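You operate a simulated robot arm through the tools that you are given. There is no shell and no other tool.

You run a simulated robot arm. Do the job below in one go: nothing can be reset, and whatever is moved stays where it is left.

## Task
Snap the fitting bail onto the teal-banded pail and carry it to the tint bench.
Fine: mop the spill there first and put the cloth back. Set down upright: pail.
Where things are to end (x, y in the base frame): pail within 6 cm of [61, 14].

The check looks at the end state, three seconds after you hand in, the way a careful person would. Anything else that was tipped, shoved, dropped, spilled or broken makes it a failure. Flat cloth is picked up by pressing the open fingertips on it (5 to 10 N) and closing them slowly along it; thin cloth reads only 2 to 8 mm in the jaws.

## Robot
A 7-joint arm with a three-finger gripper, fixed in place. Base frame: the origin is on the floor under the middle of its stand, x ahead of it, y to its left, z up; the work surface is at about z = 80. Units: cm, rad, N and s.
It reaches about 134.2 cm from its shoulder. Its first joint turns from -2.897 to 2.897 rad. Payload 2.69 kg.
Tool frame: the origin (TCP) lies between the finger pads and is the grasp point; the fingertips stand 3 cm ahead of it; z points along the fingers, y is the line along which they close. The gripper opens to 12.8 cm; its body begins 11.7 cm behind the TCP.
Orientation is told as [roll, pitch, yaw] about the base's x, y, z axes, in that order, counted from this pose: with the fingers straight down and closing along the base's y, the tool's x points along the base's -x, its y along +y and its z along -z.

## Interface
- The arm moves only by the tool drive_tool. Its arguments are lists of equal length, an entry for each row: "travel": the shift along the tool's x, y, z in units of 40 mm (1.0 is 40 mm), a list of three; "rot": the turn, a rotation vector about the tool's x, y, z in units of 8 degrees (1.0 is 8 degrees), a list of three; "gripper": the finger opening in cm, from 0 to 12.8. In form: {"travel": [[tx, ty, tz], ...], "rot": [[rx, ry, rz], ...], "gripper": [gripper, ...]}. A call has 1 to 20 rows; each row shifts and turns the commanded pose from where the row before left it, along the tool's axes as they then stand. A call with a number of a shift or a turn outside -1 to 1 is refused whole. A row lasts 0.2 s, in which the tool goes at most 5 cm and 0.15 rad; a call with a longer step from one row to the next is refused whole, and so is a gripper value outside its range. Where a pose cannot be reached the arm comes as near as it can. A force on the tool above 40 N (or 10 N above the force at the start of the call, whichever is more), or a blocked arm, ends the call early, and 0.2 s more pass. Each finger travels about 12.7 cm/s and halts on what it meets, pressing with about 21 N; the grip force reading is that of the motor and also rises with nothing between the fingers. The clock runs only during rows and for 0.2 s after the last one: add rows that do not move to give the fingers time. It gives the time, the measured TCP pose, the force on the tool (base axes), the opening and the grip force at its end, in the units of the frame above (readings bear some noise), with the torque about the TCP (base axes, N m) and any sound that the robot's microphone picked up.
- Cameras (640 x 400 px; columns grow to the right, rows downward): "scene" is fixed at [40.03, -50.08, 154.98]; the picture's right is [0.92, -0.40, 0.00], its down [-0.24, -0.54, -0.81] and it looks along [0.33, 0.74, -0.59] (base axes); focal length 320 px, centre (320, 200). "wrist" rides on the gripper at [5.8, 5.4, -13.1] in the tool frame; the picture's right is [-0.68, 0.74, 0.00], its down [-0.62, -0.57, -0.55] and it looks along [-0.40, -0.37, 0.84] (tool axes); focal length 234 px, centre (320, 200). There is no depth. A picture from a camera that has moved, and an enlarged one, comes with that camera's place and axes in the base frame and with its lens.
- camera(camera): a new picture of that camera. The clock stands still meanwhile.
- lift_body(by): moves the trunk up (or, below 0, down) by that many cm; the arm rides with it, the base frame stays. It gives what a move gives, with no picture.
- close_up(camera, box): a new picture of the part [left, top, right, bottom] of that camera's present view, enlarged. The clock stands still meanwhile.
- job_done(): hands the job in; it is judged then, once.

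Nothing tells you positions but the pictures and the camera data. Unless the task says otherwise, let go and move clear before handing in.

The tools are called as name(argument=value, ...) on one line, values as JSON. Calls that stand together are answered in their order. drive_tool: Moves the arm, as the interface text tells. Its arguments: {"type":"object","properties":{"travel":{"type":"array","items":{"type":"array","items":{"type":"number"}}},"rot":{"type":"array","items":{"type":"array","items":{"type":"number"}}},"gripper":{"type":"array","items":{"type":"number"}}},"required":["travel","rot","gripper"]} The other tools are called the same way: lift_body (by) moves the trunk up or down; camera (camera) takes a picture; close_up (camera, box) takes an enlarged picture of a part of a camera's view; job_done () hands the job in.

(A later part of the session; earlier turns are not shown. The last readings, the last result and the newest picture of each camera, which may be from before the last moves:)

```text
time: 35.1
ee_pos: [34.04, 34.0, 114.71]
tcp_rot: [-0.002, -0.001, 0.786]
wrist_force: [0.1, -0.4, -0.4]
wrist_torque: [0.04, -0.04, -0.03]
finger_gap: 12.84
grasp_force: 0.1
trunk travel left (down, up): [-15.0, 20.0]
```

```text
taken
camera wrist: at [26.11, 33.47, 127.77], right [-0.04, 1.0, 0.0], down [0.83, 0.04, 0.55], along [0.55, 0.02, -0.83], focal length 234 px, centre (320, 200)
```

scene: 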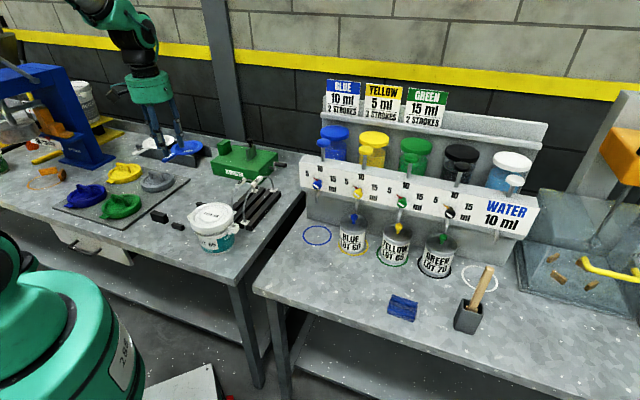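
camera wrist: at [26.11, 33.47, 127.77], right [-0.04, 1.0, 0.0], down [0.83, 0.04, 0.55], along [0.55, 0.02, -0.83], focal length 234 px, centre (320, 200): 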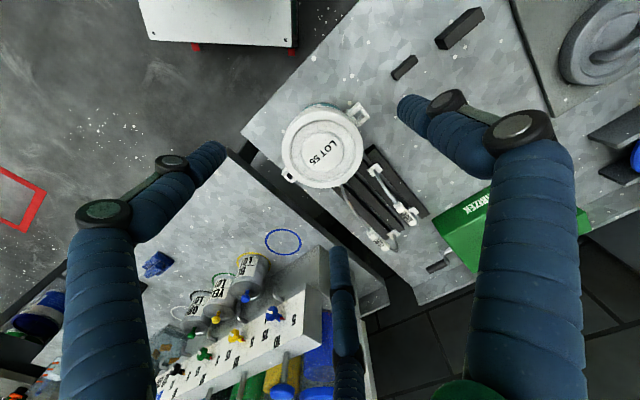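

close_up(camera="wrist", box=[250, 80, 450, 270])

close_up(camera="wrist", box=[270, 90, 370, 200])

close_up(camera="wrist", box=[330, 140, 430, 260])

```text
2.11 times, centred on (350, 175) of wrist
camera zoom: at [26.11, 33.47, 127.77], right [-0.04, 1.0, 0.0], down [0.83, 0.04, 0.55], along [0.55, 0.02, -0.83], focal length 493 px, centre (257, 253)
```

zoom: 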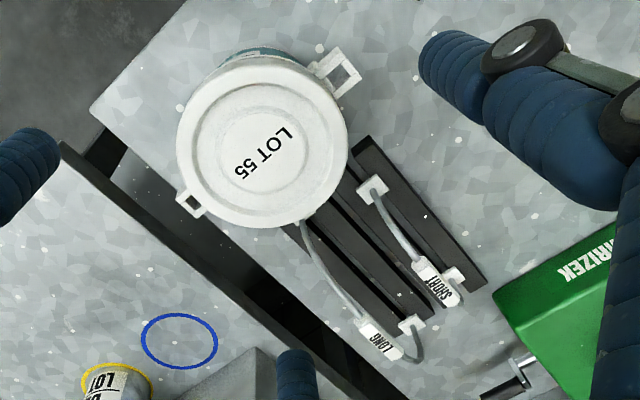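

```text
3.64 times, centred on (320, 145) of wrist
camera zoom: at [26.11, 33.47, 127.77], right [-0.04, 1.0, 0.0], down [0.83, 0.04, 0.55], along [0.55, 0.02, -0.83], focal length 852 px, centre (320, 400)
```

zoom: 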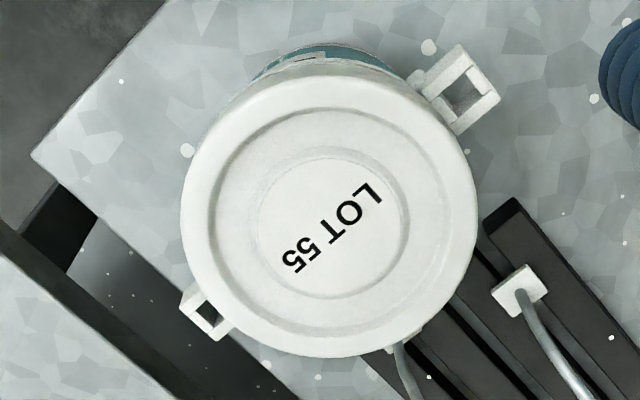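

```text
3.33 times, centred on (380, 200) of wrist
camera zoom: at [26.11, 33.47, 127.77], right [-0.04, 1.0, 0.0], down [0.83, 0.04, 0.55], along [0.55, 0.02, -0.83], focal length 781 px, centre (120, 200)
```

zoom: 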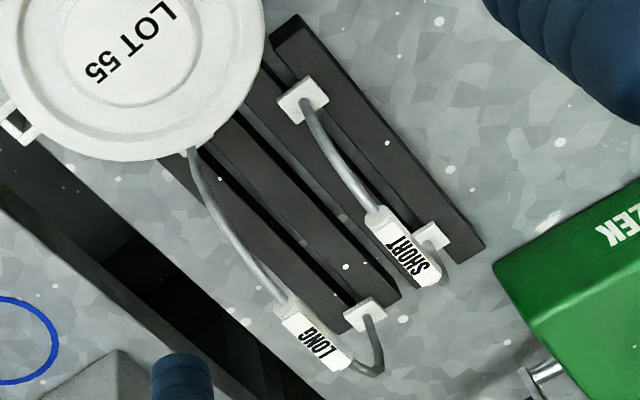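

I read the bails: SHORT (feet about 15 cm apart) and LONG (about 21 cm apart); the pail's ears are about 16 cm apart, so SHORT is the fitting one. I move above the SHORT bail's label at about (53.4, 51.6) for a closer look.

drive_tool(travel=[[-0.934, -0.045, 0.24], [-0.934, -0.045, 0.24], [-0.934, -0.045, 0.24], [-0.934, -0.045, 0.24], [-0.934, -0.045, 0.24], [-0.934, -0.045, 0.24], [-0.934, -0.045, 0.24], [0, 0, 0], [0, 0, 0]], rot=[[0, 0, 0], [0, 0, 0], [0, 0, 0], [0, 0, 0], [0, 0, 0], [0, 0, 0], [0, 0, 0], [0, 0, 0], [0, 0, 0]], gripper=[11, 9, 7, 6, 6, 6, 6, 6, 6])

camera(camera="wrist")

camera(camera="scene")

```text
time: 37.1
ee_pos: [53.34, 51.58, 108.08]
tcp_rot: [-0.001, -0.003, 0.785]
wrist_force: [0.1, 0.0, 0.9]
wrist_torque: [0.03, 0.0, -0.02]
finger_gap: 6.01
grasp_force: 0.1
trunk travel left (down, up): [-15.0, 20.0]
```

```text
taken
camera wrist: at [45.42, 50.97, 121.2], right [-0.04, 1.0, 0.0], down [0.83, 0.04, 0.55], along [0.55, 0.02, -0.83], focal length 234 px, centre (320, 200)
```

wrist: 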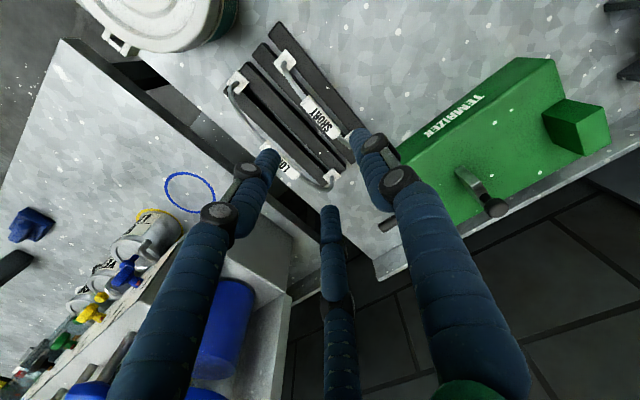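

```text
taken
```

scene: 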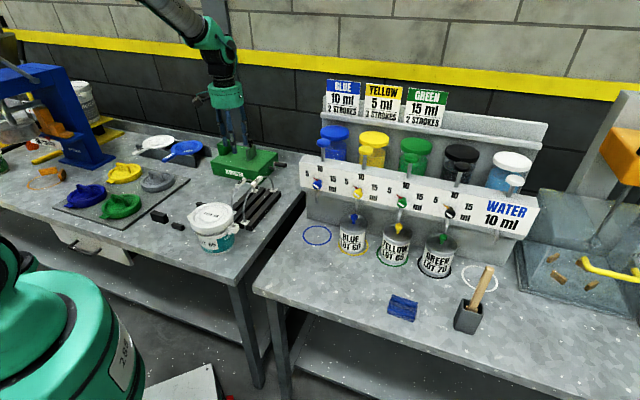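

close_up(camera="wrist", box=[220, 20, 400, 200])

close_up(camera="wrist", box=[260, 30, 360, 150])

close_up(camera="scene", box=[200, 120, 300, 240])

```text
2.22 times, centred on (310, 110) of wrist
camera zoom: at [45.42, 50.97, 121.2], right [-0.04, 1.0, 0.0], down [0.83, 0.04, 0.55], along [0.55, 0.02, -0.83], focal length 520 px, centre (342, 400)
```

zoom: 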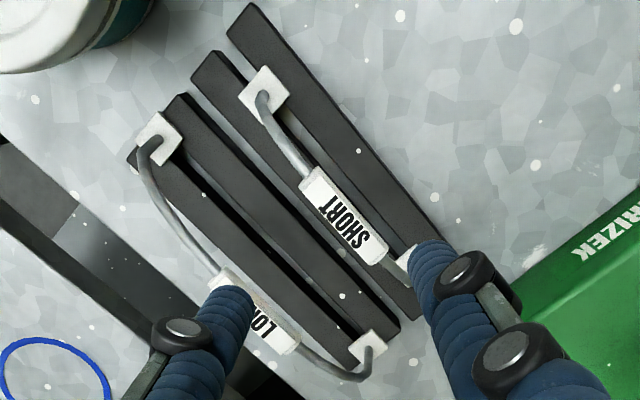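

```text
3.33 times, centred on (310, 90) of wrist
camera zoom: at [45.42, 50.97, 121.2], right [-0.04, 1.0, 0.0], down [0.83, 0.04, 0.55], along [0.55, 0.02, -0.83], focal length 781 px, centre (353, 567)
```

zoom: 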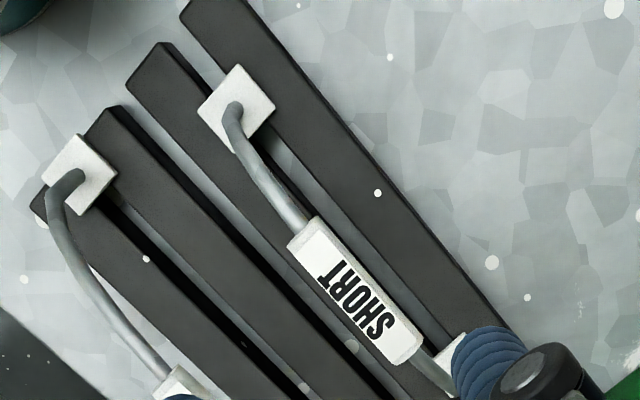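

```text
3.33 times, centred on (250, 180) of scene
camera zoom: at [40.03, -50.08, 154.98], right [0.92, -0.4, 0.0], down [-0.24, -0.54, -0.81], along [0.33, 0.74, -0.59], focal length 1065 px, centre (553, 267)
```

zoom: 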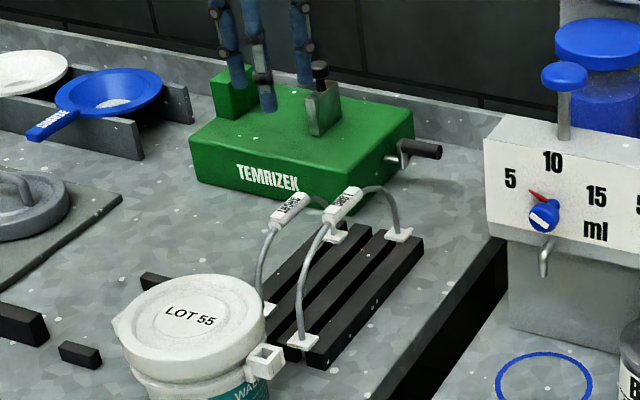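

drive_tool(travel=[[0.12, 0.05, 0.6], [0, 0, 0.8], [0, 0, 0.8], [0, 0, 0.3], [0, 0, 0], [0, 0, 0]], rot=[[0, 0, 0], [0, 0, 0], [0, 0, 0], [0, 0, 0], [0, 0, 0], [0, 0, 0]], gripper=[5.5, 5, 5, 5, 5, 5])

close_up(camera="wrist", box=[220, 0, 420, 240])

close_up(camera="scene", box=[200, 120, 300, 220])

```text
time: 38.5
ee_pos: [52.96, 51.3, 97.93]
tcp_rot: [-0.003, -0.002, 0.787]
wrist_force: [-0.2, 0.3, -0.1]
wrist_torque: [0.0, 0.0, -0.01]
finger_gap: 5.02
grasp_force: 0.0
trunk travel left (down, up): [-15.0, 20.0]
```

```text
1.67 times, centred on (320, 120) of wrist
camera zoom: at [45.1, 50.87, 110.92], right [-0.04, 1.0, 0.0], down [0.83, 0.04, 0.55], along [0.55, 0.02, -0.83], focal length 390 px, centre (320, 333)
```

zoom: 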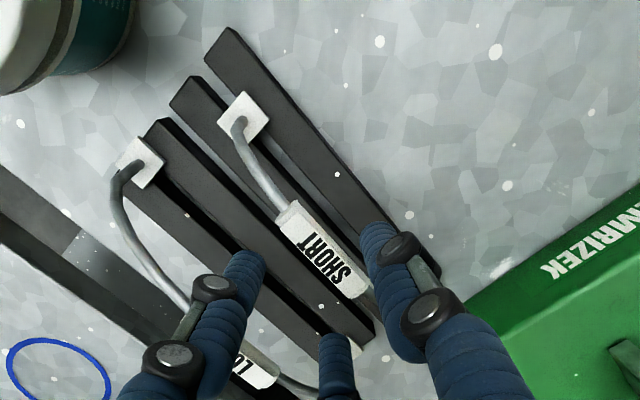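

```text
4.00 times, centred on (250, 170) of scene
camera zoom: at [40.03, -50.08, 154.98], right [0.92, -0.4, 0.0], down [-0.24, -0.54, -0.81], along [0.33, 0.74, -0.59], focal length 1278 px, centre (600, 320)
```

zoom: 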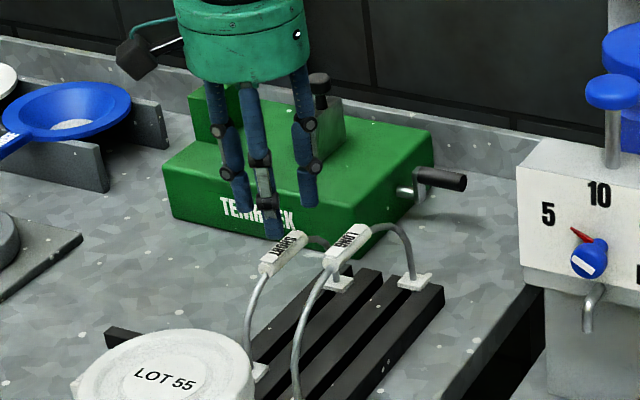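

The SHORT label is at about (52.9, 51.35, 91). I lower the open fingers around it, offset slightly so all three fingers meet it together.

drive_tool(travel=[[0, -0.134, 0.2], [0, 0, 0.4], [0, 0, 0.4], [0, 0, 0.4], [0, 0, 0.27], [0, 0, 0], [0, 0, 0]], rot=[[0, 0, 0], [0, 0, 0], [0, 0, 0], [0, 0, 0], [0, 0, 0], [0, 0, 0], [0, 0, 0]], gripper=[6, 6, 6, 6, 6, 6, 6])

close_up(camera="wrist", box=[220, 0, 420, 240])

close_up(camera="scene", box=[210, 140, 290, 220])

```text
time: 40.1
ee_pos: [53.33, 50.75, 91.35]
tcp_rot: [-0.002, -0.001, 0.785]
wrist_force: [-0.6, 0.2, 0.3]
wrist_torque: [-0.03, 0.02, 0.0]
finger_gap: 6.04
grasp_force: 0.1
trunk travel left (down, up): [-15.0, 20.0]
```

```text
1.67 times, centred on (320, 120) of wrist
camera zoom: at [45.43, 50.35, 104.36], right [-0.04, 1.0, 0.0], down [0.83, 0.04, 0.55], along [0.55, 0.02, -0.83], focal length 390 px, centre (320, 333)
```

zoom: 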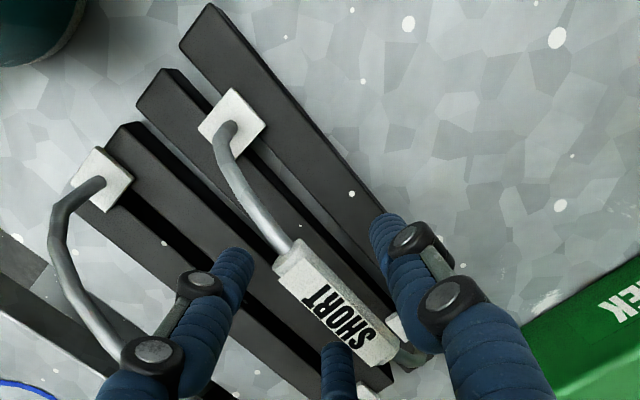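

```text
5.00 times, centred on (250, 180) of scene
camera zoom: at [40.03, -50.08, 154.98], right [0.92, -0.4, 0.0], down [-0.24, -0.54, -0.81], along [0.33, 0.74, -0.59], focal length 1598 px, centre (670, 300)
```

zoom: 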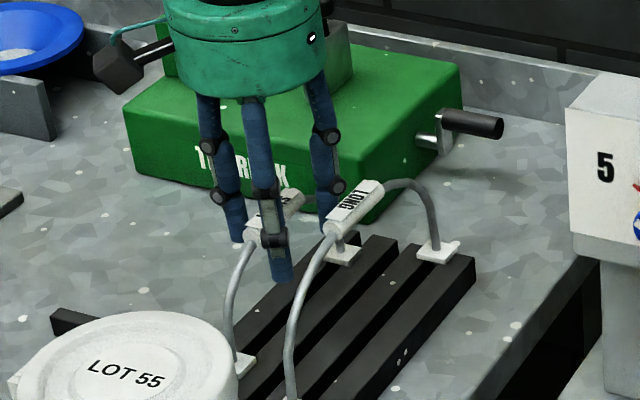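

drive_tool(travel=[[0, 0, 0.12], [0, 0, 0], [0, 0, 0], [0, 0, 0], [0, 0, 0], [0, 0, 0], [0, 0, 0], [0, 0, 0], [0, 0, 0], [0, 0, 0], [0, 0, 0], [0, 0, 0], [0, 0, 0]], rot=[[0, 0, 0], [0, 0, 0], [0, 0, 0], [0, 0, 0], [0, 0, 0], [0, 0, 0], [0, 0, 0], [0, 0, 0], [0, 0, 0], [0, 0, 0], [0, 0, 0], [0, 0, 0], [0, 0, 0]], gripper=[6, 5.5, 5, 4.5, 4.0, 3.6, 3.2, 2.8, 2.4, 2.0, 1.6, 1.2, 1.2])

close_up(camera="wrist", box=[220, 0, 420, 240])

close_up(camera="scene", box=[210, 140, 290, 220])

```text
time: 42.9
ee_pos: [53.36, 50.96, 90.8]
tcp_rot: [-0.001, -0.001, 0.786]
wrist_force: [-0.1, -0.3, 0.1]
wrist_torque: [0.02, 0.01, -0.02]
finger_gap: 2.32
grasp_force: 21.3
trunk travel left (down, up): [-15.0, 20.0]
```

```text
1.67 times, centred on (320, 120) of wrist
camera zoom: at [45.47, 50.34, 103.87], right [-0.04, 1.0, 0.0], down [0.83, 0.04, 0.55], along [0.55, 0.02, -0.83], focal length 390 px, centre (320, 333)
```

zoom: 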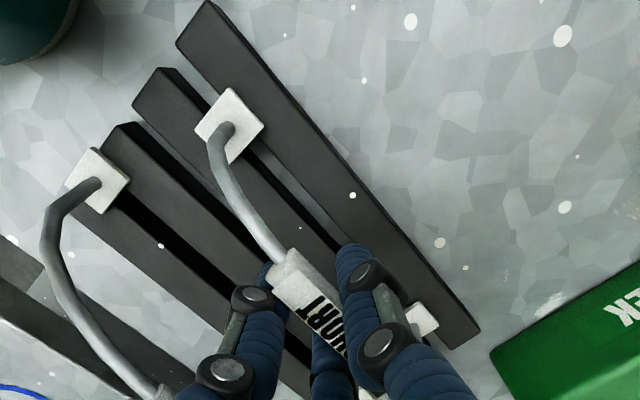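

```text
5.00 times, centred on (250, 180) of scene
camera zoom: at [40.03, -50.08, 154.98], right [0.92, -0.4, 0.0], down [-0.24, -0.54, -0.81], along [0.33, 0.74, -0.59], focal length 1598 px, centre (670, 300)
```

zoom: 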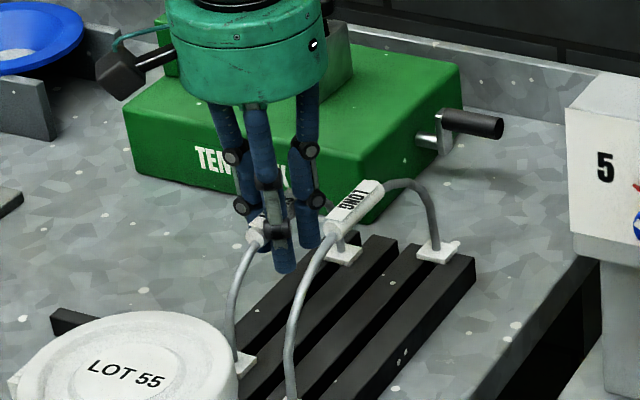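

The bail is gripped (2.3 cm, 21 N). I lift it straight up out of the rack.

drive_tool(travel=[[0, 0, -0.2], [0, 0, -0.3], [0, 0, -0.5], [0, 0, -0.5], [0, 0, -0.7], [0, 0, -0.8], [0, 0, -0.8], [0, 0, -0.8], [0, 0, 0]], rot=[[0, 0, 0], [0, 0, 0], [0, 0, 0], [0, 0, 0], [0, 0, 0], [0, 0, 0], [0, 0, 0], [0, 0, 0], [0, 0, 0]], gripper=[1.2, 1.2, 1.2, 1.2, 1.2, 1.2, 1.2, 1.2, 1.2])

camera(camera="wrist")

close_up(camera="scene", box=[180, 100, 300, 240])

```text
time: 44.9
ee_pos: [53.6, 50.77, 109.39]
tcp_rot: [-0.002, -0.001, 0.785]
wrist_force: [-0.6, 0.5, 0.0]
wrist_torque: [0.0, -0.02, -0.02]
finger_gap: 2.31
grasp_force: 21.6
trunk travel left (down, up): [-15.0, 20.0]
```

```text
taken
camera wrist: at [45.67, 50.21, 122.4], right [-0.04, 1.0, 0.0], down [0.83, 0.04, 0.55], along [0.55, 0.02, -0.83], focal length 234 px, centre (320, 200)
```

wrist: 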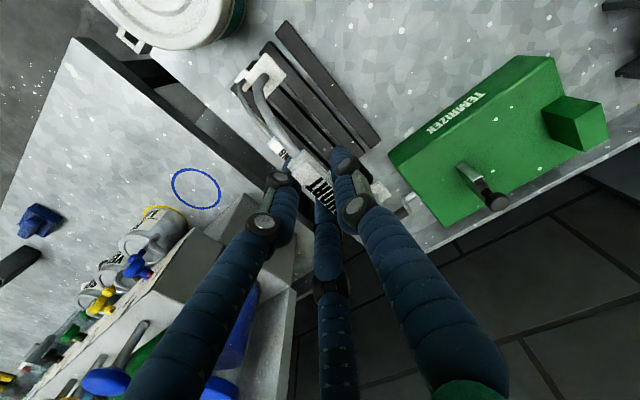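

```text
2.86 times, centred on (240, 170) of scene
camera zoom: at [40.03, -50.08, 154.98], right [0.92, -0.4, 0.0], down [-0.24, -0.54, -0.81], along [0.33, 0.74, -0.59], focal length 913 px, centre (549, 286)
```

zoom: 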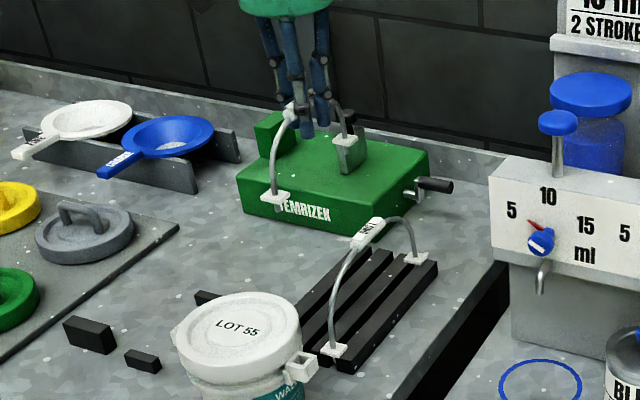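

The SHORT bail is out and LONG stands undisturbed. I move over the pail and turn the bail 90° so its feet line up with the ears.

drive_tool(travel=[[0.865, -0.0875, 0], [0.865, -0.0875, 0], [0.865, -0.0875, 0], [0.865, -0.0875, 0], [0.865, -0.0875, 0], [0.865, -0.0875, 0], [0, 0, 0], [0, 0, 0], [0, 0, 0], [0, 0, 0], [0, 0, 0], [0, 0, 0], [0, 0, 0], [0, 0, 0], [0, 0, 0], [0, 0, 0], [0, 0, 0], [0, 0, 0], [0, 0, 0]], rot=[[0, 0, 0], [0, 0, 0], [0, 0, 0], [0, 0, 0], [0, 0, 0], [0, 0, 0], [0, 0, 1], [0, 0, 1], [0, 0, 1], [0, 0, 1], [0, 0, 1], [0, 0, 1], [0, 0, 1], [0, 0, 1], [0, 0, 1], [0, 0, 1], [0, 0, 1], [0, 0, 0.25], [0, 0, 0]], gripper=[1.2, 1.2, 1.2, 1.2, 1.2, 1.2, 1.2, 1.2, 1.2, 1.2, 1.2, 1.2, 1.2, 1.2, 1.2, 1.2, 1.2, 1.2, 1.2])

camera(camera="wrist")

camera(camera="scene")

close_up(camera="scene", box=[160, 140, 280, 260])

```text
time: 48.9
ee_pos: [40.18, 34.75, 109.37]
tcp_rot: [0.003, -0.002, -0.785]
wrist_force: [-0.2, 0.5, 0.2]
wrist_torque: [0.01, -0.03, 0.01]
finger_gap: 2.33
grasp_force: 21.3
trunk travel left (down, up): [-15.0, 20.0]
```

```text
taken
camera wrist: at [39.93, 42.43, 122.3], right [1.0, 0.04, 0.0], down [0.03, -0.84, 0.55], along [0.03, -0.55, -0.84], focal length 234 px, centre (320, 200)
```

wrist: 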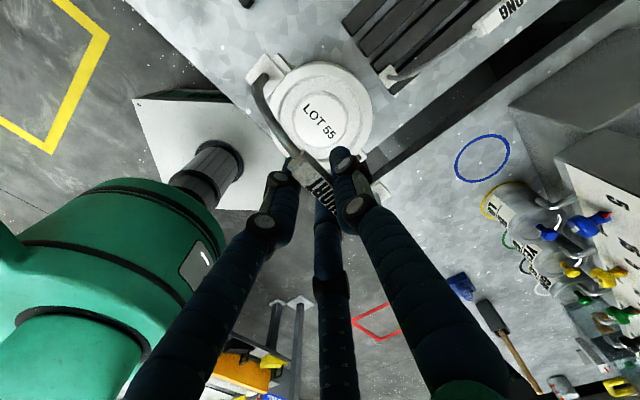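

```text
taken
```

scene: 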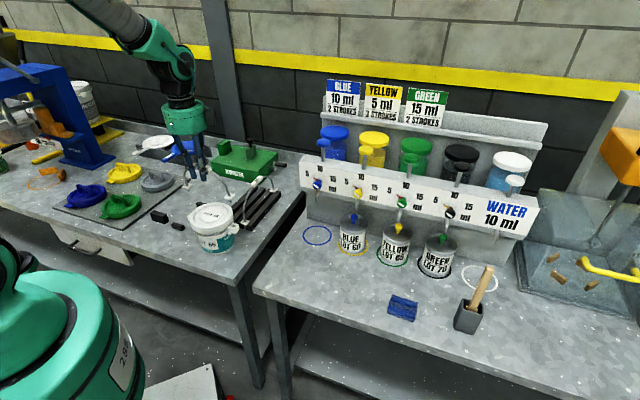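

```text
3.33 times, centred on (220, 200) of scene
camera zoom: at [40.03, -50.08, 154.98], right [0.92, -0.4, 0.0], down [-0.24, -0.54, -0.81], along [0.33, 0.74, -0.59], focal length 1065 px, centre (653, 200)
```

zoom: 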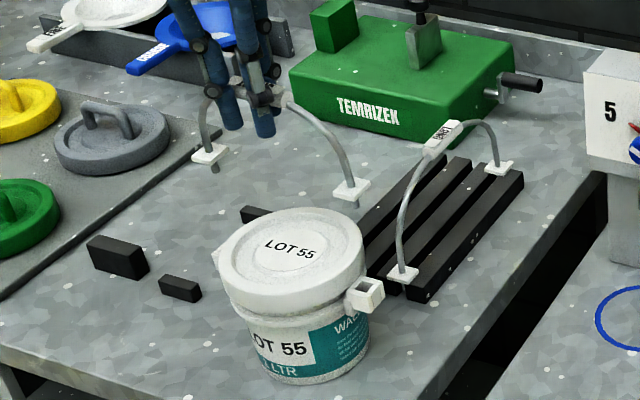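

close_up(camera="scene", box=[212, 170, 292, 240])

close_up(camera="scene", box=[190, 150, 290, 220])

close_up(camera="wrist", box=[230, 40, 410, 210])

```text
5.71 times, centred on (252, 205) of scene
camera zoom: at [40.03, -50.08, 154.98], right [0.92, -0.4, 0.0], down [-0.24, -0.54, -0.81], along [0.33, 0.74, -0.59], focal length 1826 px, centre (709, 171)
```

zoom: 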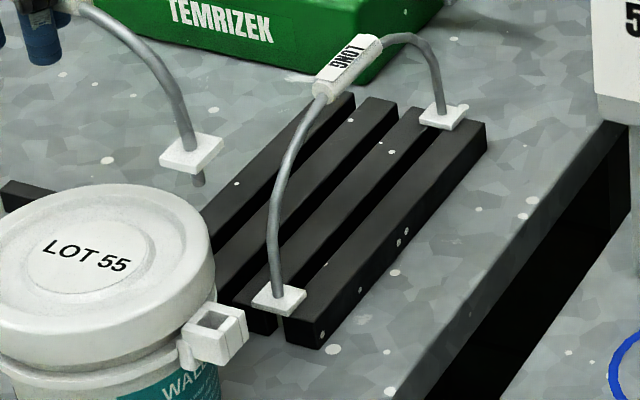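

```text
5.71 times, centred on (240, 185) of scene
camera zoom: at [40.03, -50.08, 154.98], right [0.92, -0.4, 0.0], down [-0.24, -0.54, -0.81], along [0.33, 0.74, -0.59], focal length 1826 px, centre (777, 286)
```

zoom: 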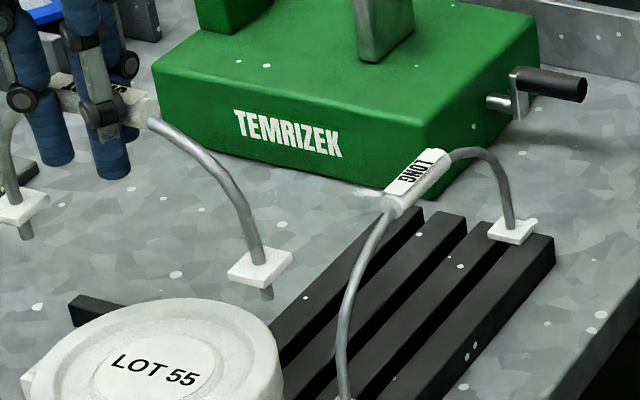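

```text
2.35 times, centred on (320, 125) of wrist
camera zoom: at [39.93, 42.43, 122.3], right [1.0, 0.04, 0.0], down [0.03, -0.84, 0.55], along [0.03, -0.55, -0.84], focal length 551 px, centre (320, 376)
```

zoom: 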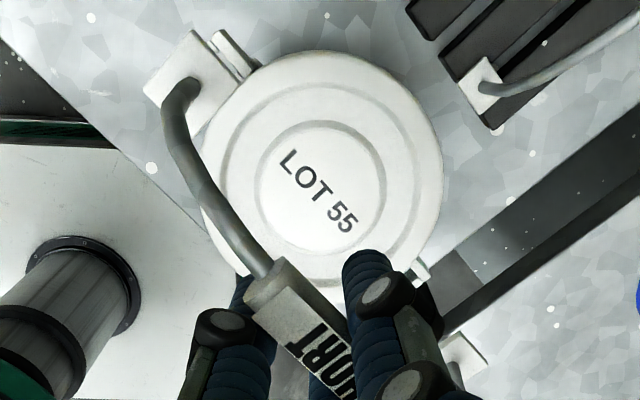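

The feet sit about 1 cm off the ears' axis. I shift the bail over and lower it to roughly 2 cm above the ears, then check the alignment.

drive_tool(travel=[[0.058, -0.26, 0], [0, 0, 0.5], [0, 0, 0.5], [0, 0, 0.5], [0, 0, 0.2], [0, 0, 0], [0, 0, 0]], rot=[[0, 0, 0], [0, 0, 0], [0, 0, 0], [0, 0, 0], [0, 0, 0], [0, 0, 0], [0, 0, 0]], gripper=[1.2, 1.2, 1.2, 1.2, 1.2, 1.2, 1.2])

close_up(camera="scene", box=[180, 160, 270, 250])

close_up(camera="scene", box=[225, 190, 265, 230])

close_up(camera="wrist", box=[220, 20, 420, 220])

close_up(camera="wrist", box=[220, 20, 320, 110])

```text
time: 50.5
ee_pos: [39.3, 33.95, 102.55]
tcp_rot: [0.003, -0.002, -0.784]
wrist_force: [-0.4, 0.4, -0.4]
wrist_torque: [-0.01, 0.01, 0.0]
finger_gap: 2.35
grasp_force: 21.7
trunk travel left (down, up): [-15.0, 20.0]
```

```text
4.44 times, centred on (225, 205) of scene
camera zoom: at [40.03, -50.08, 154.98], right [0.92, -0.4, 0.0], down [-0.24, -0.54, -0.81], along [0.33, 0.74, -0.59], focal length 1421 px, centre (742, 178)
```

zoom: 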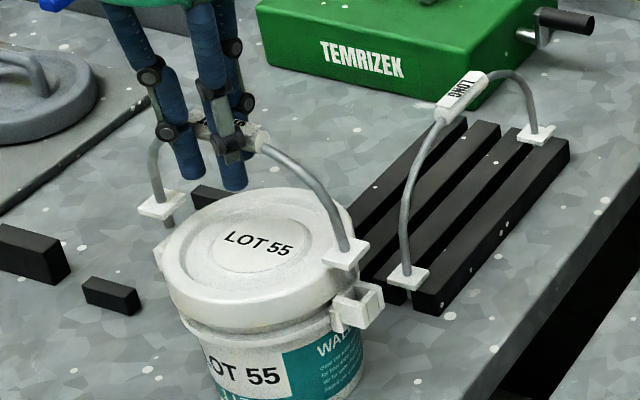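

```text
10.00 times, centred on (245, 210) of scene
camera zoom: at [40.03, -50.08, 154.98], right [0.92, -0.4, 0.0], down [-0.24, -0.54, -0.81], along [0.33, 0.74, -0.59], focal length 3196 px, centre (1070, 100)
```

zoom: 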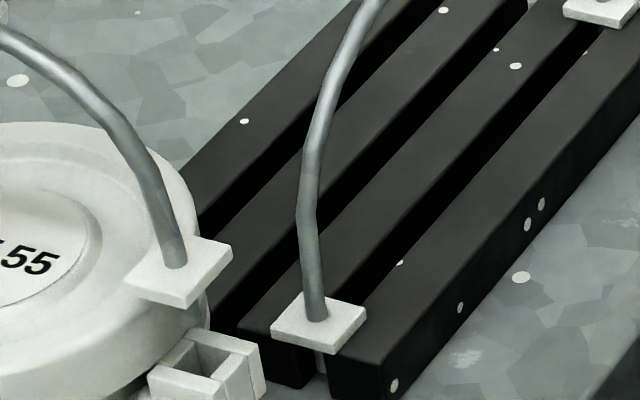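

```text
2.00 times, centred on (320, 120) of wrist
camera zoom: at [39.03, 41.67, 115.57], right [1.0, 0.04, 0.0], down [0.03, -0.84, 0.55], along [0.03, -0.55, -0.84], focal length 468 px, centre (320, 360)
```

zoom: 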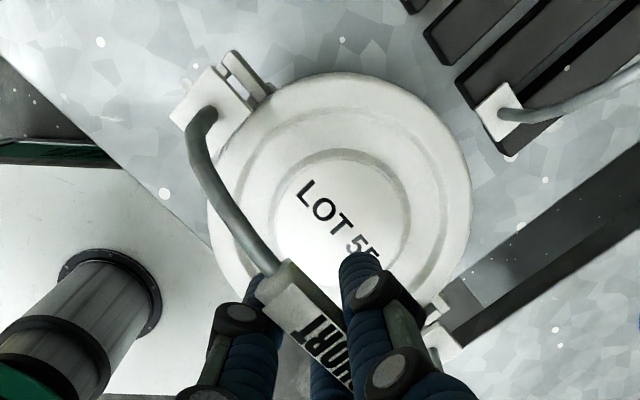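

```text
4.44 times, centred on (270, 65) of wrist
camera zoom: at [39.03, 41.67, 115.57], right [1.0, 0.04, 0.0], down [0.03, -0.84, 0.55], along [0.03, -0.55, -0.84], focal length 1041 px, centre (542, 800)
```

zoom: 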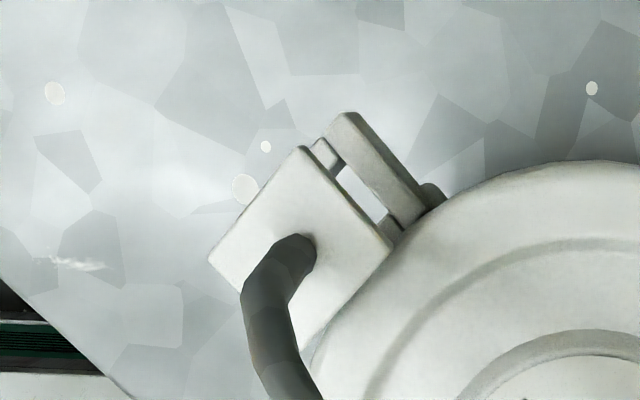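

close_up(camera="scene", box=[185, 190, 225, 225])

close_up(camera="scene", box=[235, 200, 275, 240])

close_up(camera="wrist", box=[340, 130, 420, 210])

```text
11.43 times, centred on (205, 208) of scene
camera zoom: at [40.03, -50.08, 154.98], right [0.92, -0.4, 0.0], down [-0.24, -0.54, -0.81], along [0.33, 0.74, -0.59], focal length 3653 px, centre (1634, 114)
```

zoom: 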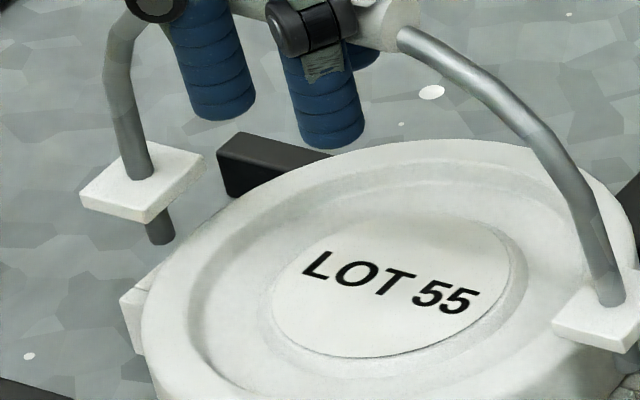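

```text
10.00 times, centred on (255, 220) of scene
camera zoom: at [40.03, -50.08, 154.98], right [0.92, -0.4, 0.0], down [-0.24, -0.54, -0.81], along [0.33, 0.74, -0.59], focal length 3196 px, centre (970, 0)
```

zoom: 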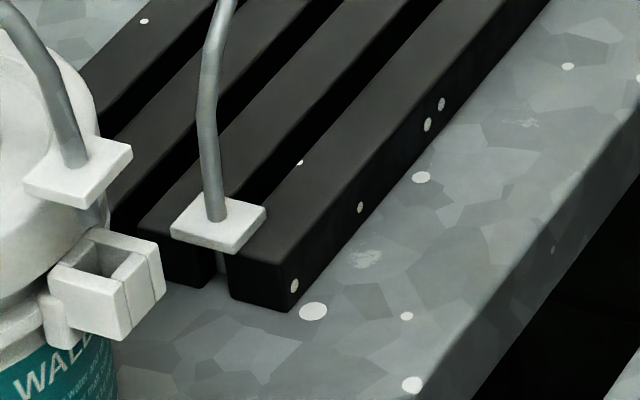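

```text
5.00 times, centred on (380, 170) of wrist
camera zoom: at [39.03, 41.67, 115.57], right [1.0, 0.04, 0.0], down [0.03, -0.84, 0.55], along [0.03, -0.55, -0.84], focal length 1171 px, centre (20, 350)
```

zoom: 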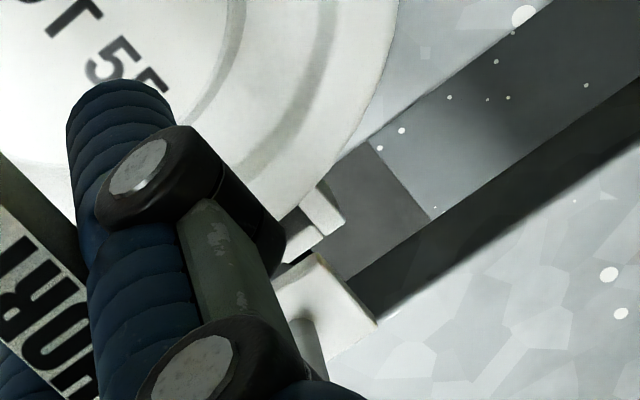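

drive_tool(travel=[[0.025, 0.12, 0], [0, 0, 0.15], [0, 0, 0.15], [0, 0, 0], [0, 0, 0]], rot=[[0, 0, 0], [0, 0, 0], [0, 0, 0], [0, 0, 0], [0, 0, 0]], gripper=[1.2, 1.2, 1.2, 1.2, 1.2])

close_up(camera="scene", box=[185, 190, 225, 225])

close_up(camera="scene", box=[235, 200, 265, 230])

close_up(camera="wrist", box=[220, 20, 320, 110])

close_up(camera="wrist", box=[340, 130, 420, 210])

```text
time: 51.7
ee_pos: [39.57, 34.52, 101.37]
tcp_rot: [0.003, -0.003, -0.788]
wrist_force: [0.4, -1.1, -1.1]
wrist_torque: [-0.01, 0.03, -0.02]
finger_gap: 2.33
grasp_force: 21.6
trunk travel left (down, up): [-15.0, 20.0]
```

```text
11.43 times, centred on (205, 208) of scene
camera zoom: at [40.03, -50.08, 154.98], right [0.92, -0.4, 0.0], down [-0.24, -0.54, -0.81], along [0.33, 0.74, -0.59], focal length 3653 px, centre (1634, 114)
```

zoom: 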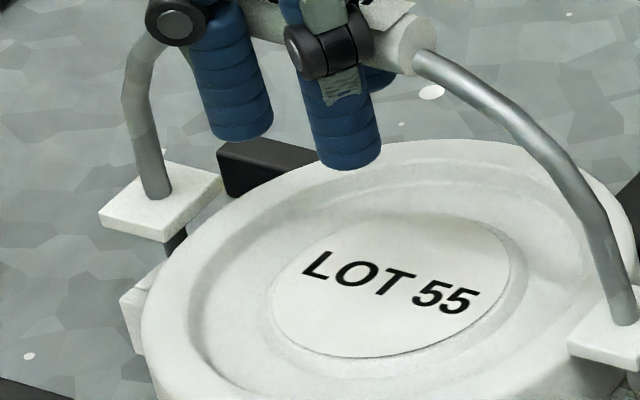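

```text
13.33 times, centred on (250, 215) of scene
camera zoom: at [40.03, -50.08, 154.98], right [0.92, -0.4, 0.0], down [-0.24, -0.54, -0.81], along [0.33, 0.74, -0.59], focal length 4262 px, centre (1253, 0)
```

zoom: 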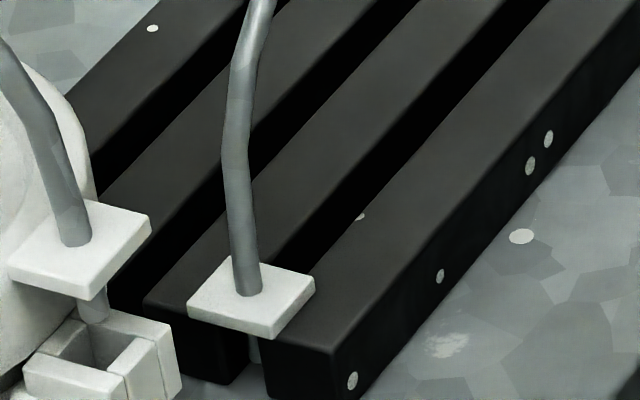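

```text
4.44 times, centred on (270, 65) of wrist
camera zoom: at [39.3, 42.3, 114.38], right [1.0, 0.04, 0.0], down [0.03, -0.84, 0.55], along [0.03, -0.55, -0.84], focal length 1041 px, centre (542, 800)
```

zoom: 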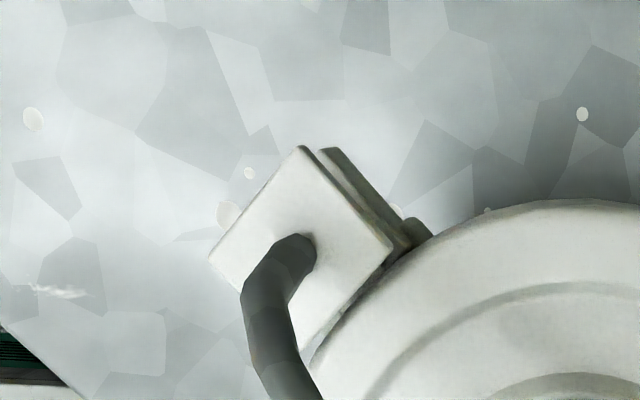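

```text
5.00 times, centred on (380, 170) of wrist
camera zoom: at [39.3, 42.3, 114.38], right [1.0, 0.04, 0.0], down [0.03, -0.84, 0.55], along [0.03, -0.55, -0.84], focal length 1171 px, centre (20, 350)
```

zoom: 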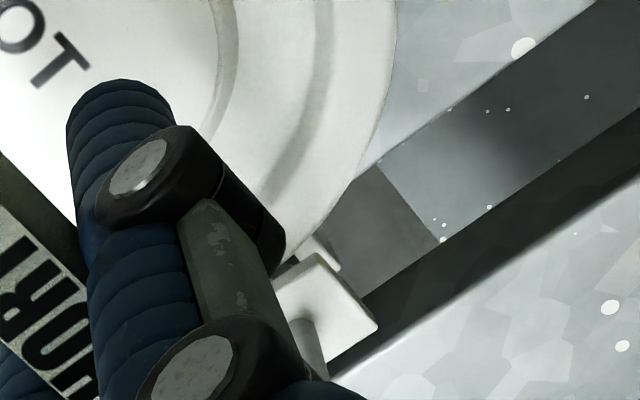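

drive_tool(travel=[[-0.02, 0, 0.05], [0, 0, 0.08], [0, 0, 0.08], [0, 0, 0.08], [0, 0, 0]], rot=[[0, 0, 0], [0, 0, 0], [0, 0, 0], [0, 0, 0], [0, 0, 0]], gripper=[1.2, 1.2, 1.2, 1.2, 1.2])

close_up(camera="scene", box=[185, 190, 225, 225])

close_up(camera="scene", box=[235, 205, 265, 235])

close_up(camera="wrist", box=[220, 20, 320, 110])

```text
time: 52.9
ee_pos: [39.68, 34.43, 100.07]
tcp_rot: [0.002, 0.0, -0.784]
wrist_force: [-0.2, 0.1, 0.9]
wrist_torque: [-0.04, -0.01, -0.01]
finger_gap: 2.34
grasp_force: 21.0
trunk travel left (down, up): [-15.0, 20.0]
```

```text
11.43 times, centred on (205, 208) of scene
camera zoom: at [40.03, -50.08, 154.98], right [0.92, -0.4, 0.0], down [-0.24, -0.54, -0.81], along [0.33, 0.74, -0.59], focal length 3653 px, centre (1634, 114)
```

zoom: 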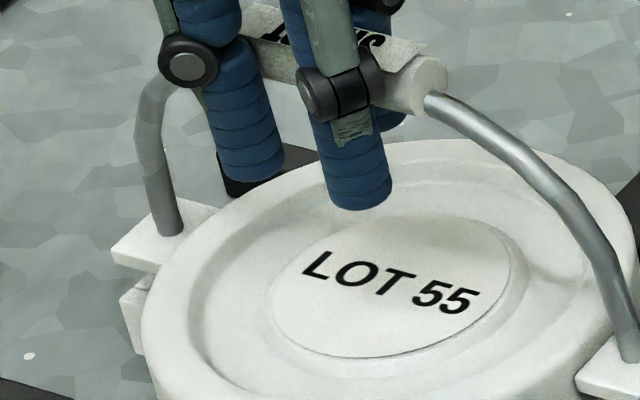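

```text
13.33 times, centred on (250, 220) of scene
camera zoom: at [40.03, -50.08, 154.98], right [0.92, -0.4, 0.0], down [-0.24, -0.54, -0.81], along [0.33, 0.74, -0.59], focal length 4262 px, centre (1253, -67)
```

zoom: 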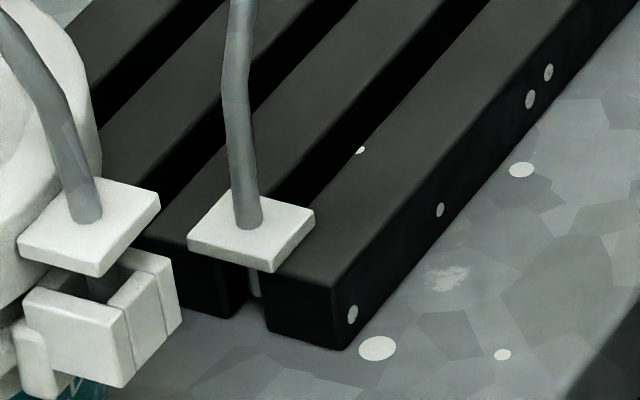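

```text
4.44 times, centred on (270, 65) of wrist
camera zoom: at [39.32, 42.28, 113.08], right [1.0, 0.04, 0.0], down [0.03, -0.84, 0.55], along [0.03, -0.55, -0.84], focal length 1041 px, centre (542, 800)
```

zoom: 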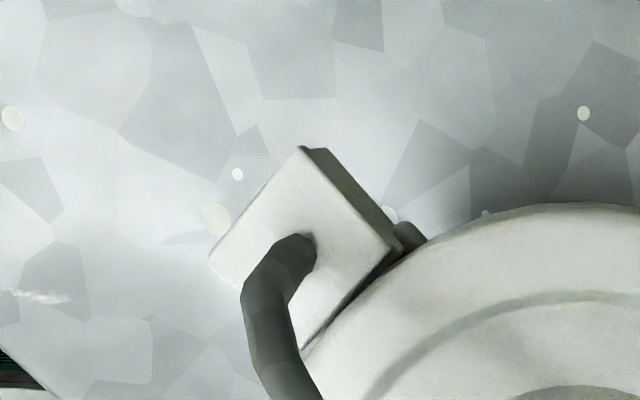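

The pegs are over the ear holes with no side force. I continue down slowly to seat and snap.

drive_tool(travel=[[0, 0, 0.06], [0, 0, 0.06], [0, 0, 0.05], [0, 0, 0.04], [0, 0, 0]], rot=[[0, 0, 0], [0, 0, 0], [0, 0, 0], [0, 0, 0], [0, 0, 0]], gripper=[1.2, 1.2, 1.2, 1.2, 1.2])

close_up(camera="scene", box=[235, 205, 265, 235])

close_up(camera="scene", box=[185, 190, 225, 225])

```text
time: 54.1
ee_pos: [39.52, 34.56, 99.31]
tcp_rot: [0.002, 0.0, -0.784]
wrist_force: [-0.1, -0.9, -0.4]
wrist_torque: [-0.02, -0.01, 0.01]
finger_gap: 2.33
grasp_force: 21.3
trunk travel left (down, up): [-15.0, 20.0]
```

```text
13.33 times, centred on (250, 220) of scene
camera zoom: at [40.03, -50.08, 154.98], right [0.92, -0.4, 0.0], down [-0.24, -0.54, -0.81], along [0.33, 0.74, -0.59], focal length 4262 px, centre (1253, -67)
```

zoom: 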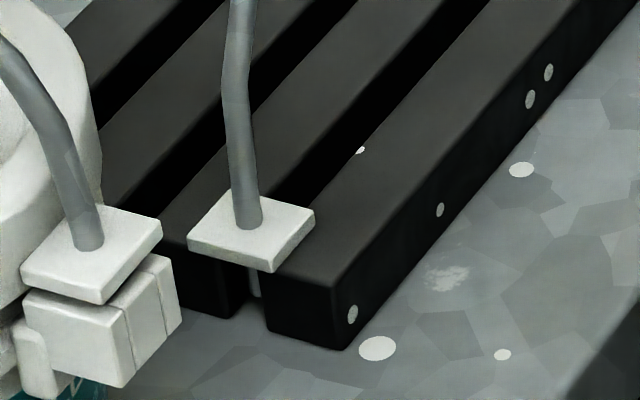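

```text
11.43 times, centred on (205, 208) of scene
camera zoom: at [40.03, -50.08, 154.98], right [0.92, -0.4, 0.0], down [-0.24, -0.54, -0.81], along [0.33, 0.74, -0.59], focal length 3653 px, centre (1634, 114)
```

zoom: 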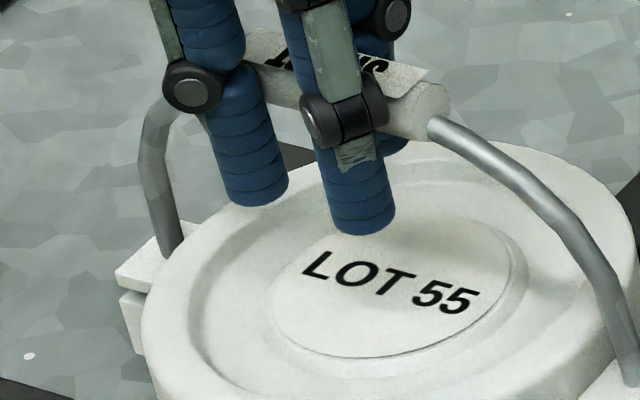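

drive_tool(travel=[[0, 0, 0.03], [0, 0, 0.03], [0, 0, 0.02], [0, 0, 0.02], [0, 0, 0]], rot=[[0, 0, 0], [0, 0, 0], [0, 0, 0], [0, 0, 0], [0, 0, 0]], gripper=[1.2, 1.2, 1.2, 1.2, 1.2])

close_up(camera="scene", box=[235, 205, 265, 235])

```text
time: 55.3
ee_pos: [39.65, 34.67, 98.99]
tcp_rot: [0.004, -0.002, -0.786]
wrist_force: [4.5, -2.6, 9.6]
wrist_torque: [0.15, 0.07, 0.01]
finger_gap: 2.33
grasp_force: 21.0
trunk travel left (down, up): [-15.0, 20.0]
```

```text
13.33 times, centred on (250, 220) of scene
camera zoom: at [40.03, -50.08, 154.98], right [0.92, -0.4, 0.0], down [-0.24, -0.54, -0.81], along [0.33, 0.74, -0.59], focal length 4262 px, centre (1253, -67)
```

zoom: 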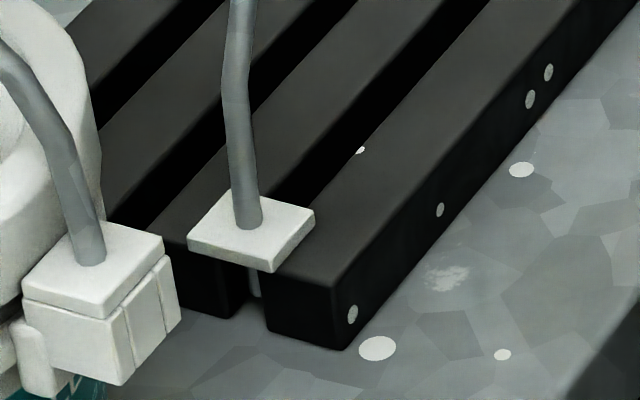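

drive_tool(travel=[[-0.015, 0, 0.015], [0, 0, 0.015], [0, 0, 0.015], [0, 0, 0]], rot=[[0, 0, 0], [0, 0, 0], [0, 0, 0], [0, 0, 0]], gripper=[1.2, 1.2, 1.2, 1.2])

close_up(camera="scene", box=[235, 205, 265, 235])

close_up(camera="scene", box=[185, 190, 225, 225])

```text
time: 56.3
ee_pos: [39.61, 34.44, 98.52]
tcp_rot: [0.003, -0.002, -0.785]
wrist_force: [4.1, 7.2, 14.2]
wrist_torque: [0.05, -0.03, 0.03]
finger_gap: 2.51
grasp_force: 21.1
trunk travel left (down, up): [-15.0, 20.0]
```

```text
13.33 times, centred on (250, 220) of scene
camera zoom: at [40.03, -50.08, 154.98], right [0.92, -0.4, 0.0], down [-0.24, -0.54, -0.81], along [0.33, 0.74, -0.59], focal length 4262 px, centre (1253, -67)
```

zoom: 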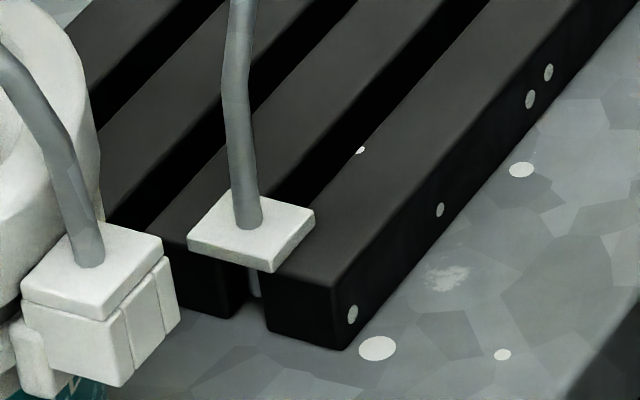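

```text
11.43 times, centred on (205, 208) of scene
camera zoom: at [40.03, -50.08, 154.98], right [0.92, -0.4, 0.0], down [-0.24, -0.54, -0.81], along [0.33, 0.74, -0.59], focal length 3653 px, centre (1634, 114)
```

zoom: 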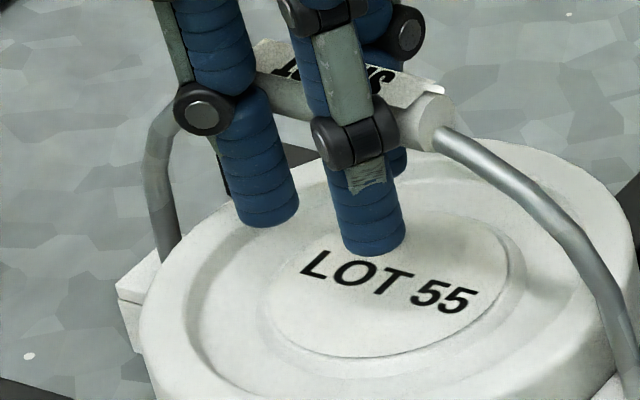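

drive_tool(travel=[[0, 0, -0.06], [0, 0, -0.06], [0, 0, -0.04], [0, 0, 0]], rot=[[0, 0, 0], [0, 0, 0], [0, 0, 0], [0, 0, 0]], gripper=[1.2, 1.2, 1.2, 1.2])

close_up(camera="scene", box=[235, 205, 265, 235])

close_up(camera="scene", box=[180, 180, 260, 250])

```text
time: 57.3
ee_pos: [39.6, 34.52, 99.07]
tcp_rot: [0.0, -0.003, -0.786]
wrist_force: [-0.2, -0.6, -12.0]
wrist_torque: [0.02, 0.03, -0.03]
finger_gap: 2.33
grasp_force: 20.4
trunk travel left (down, up): [-15.0, 20.0]
```

```text
13.33 times, centred on (250, 220) of scene
camera zoom: at [40.03, -50.08, 154.98], right [0.92, -0.4, 0.0], down [-0.24, -0.54, -0.81], along [0.33, 0.74, -0.59], focal length 4262 px, centre (1253, -67)
```

zoom: 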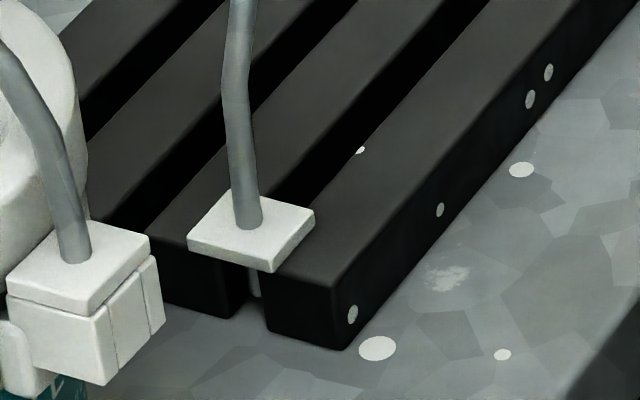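

```text
5.71 times, centred on (220, 215) of scene
camera zoom: at [40.03, -50.08, 154.98], right [0.92, -0.4, 0.0], down [-0.24, -0.54, -0.81], along [0.33, 0.74, -0.59], focal length 1826 px, centre (891, 114)
```

zoom: 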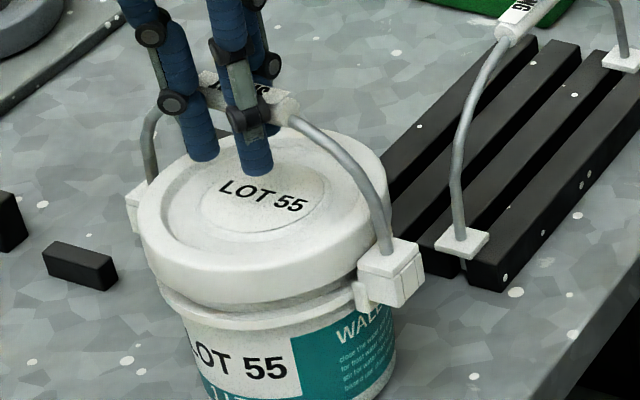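

The pull now reads about 12 N and the ears moved with the feet, so the bail has caught. I lift a little to check both sides hold and the pail hangs level.

drive_tool(travel=[[0, 0, -0.08], [0, 0, -0.08], [0, 0, -0.1], [0, 0, -0.1], [0, 0, 0], [0, 0, 0]], rot=[[0, 0, 0], [0, 0, 0], [0, 0, 0], [0, 0, 0], [0, 0, 0], [0, 0, 0]], gripper=[1.2, 1.2, 1.2, 1.2, 1.2, 1.2])

close_up(camera="scene", box=[160, 160, 280, 260])

close_up(camera="wrist", box=[220, 20, 420, 220])

```text
time: 58.7
ee_pos: [39.69, 34.55, 100.84]
tcp_rot: [0.001, -0.001, -0.785]
wrist_force: [-0.1, 0.2, -12.3]
wrist_torque: [-0.01, 0.0, 0.01]
finger_gap: 2.32
grasp_force: 20.8
trunk travel left (down, up): [-15.0, 20.0]
```

```text
4.00 times, centred on (220, 210) of scene
camera zoom: at [40.03, -50.08, 154.98], right [0.92, -0.4, 0.0], down [-0.24, -0.54, -0.81], along [0.33, 0.74, -0.59], focal length 1278 px, centre (720, 160)
```

zoom: 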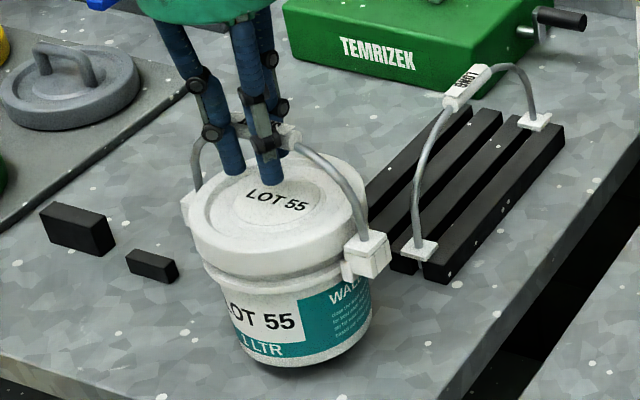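

```text
2.00 times, centred on (320, 120) of wrist
camera zoom: at [39.36, 42.26, 113.81], right [1.0, 0.04, 0.0], down [0.03, -0.83, 0.55], along [0.03, -0.55, -0.84], focal length 468 px, centre (320, 360)
```

zoom: 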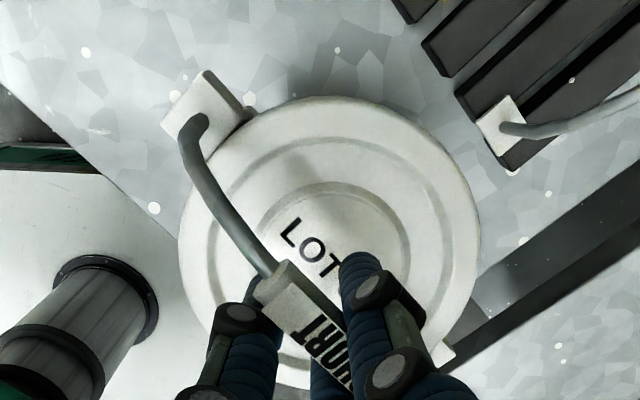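

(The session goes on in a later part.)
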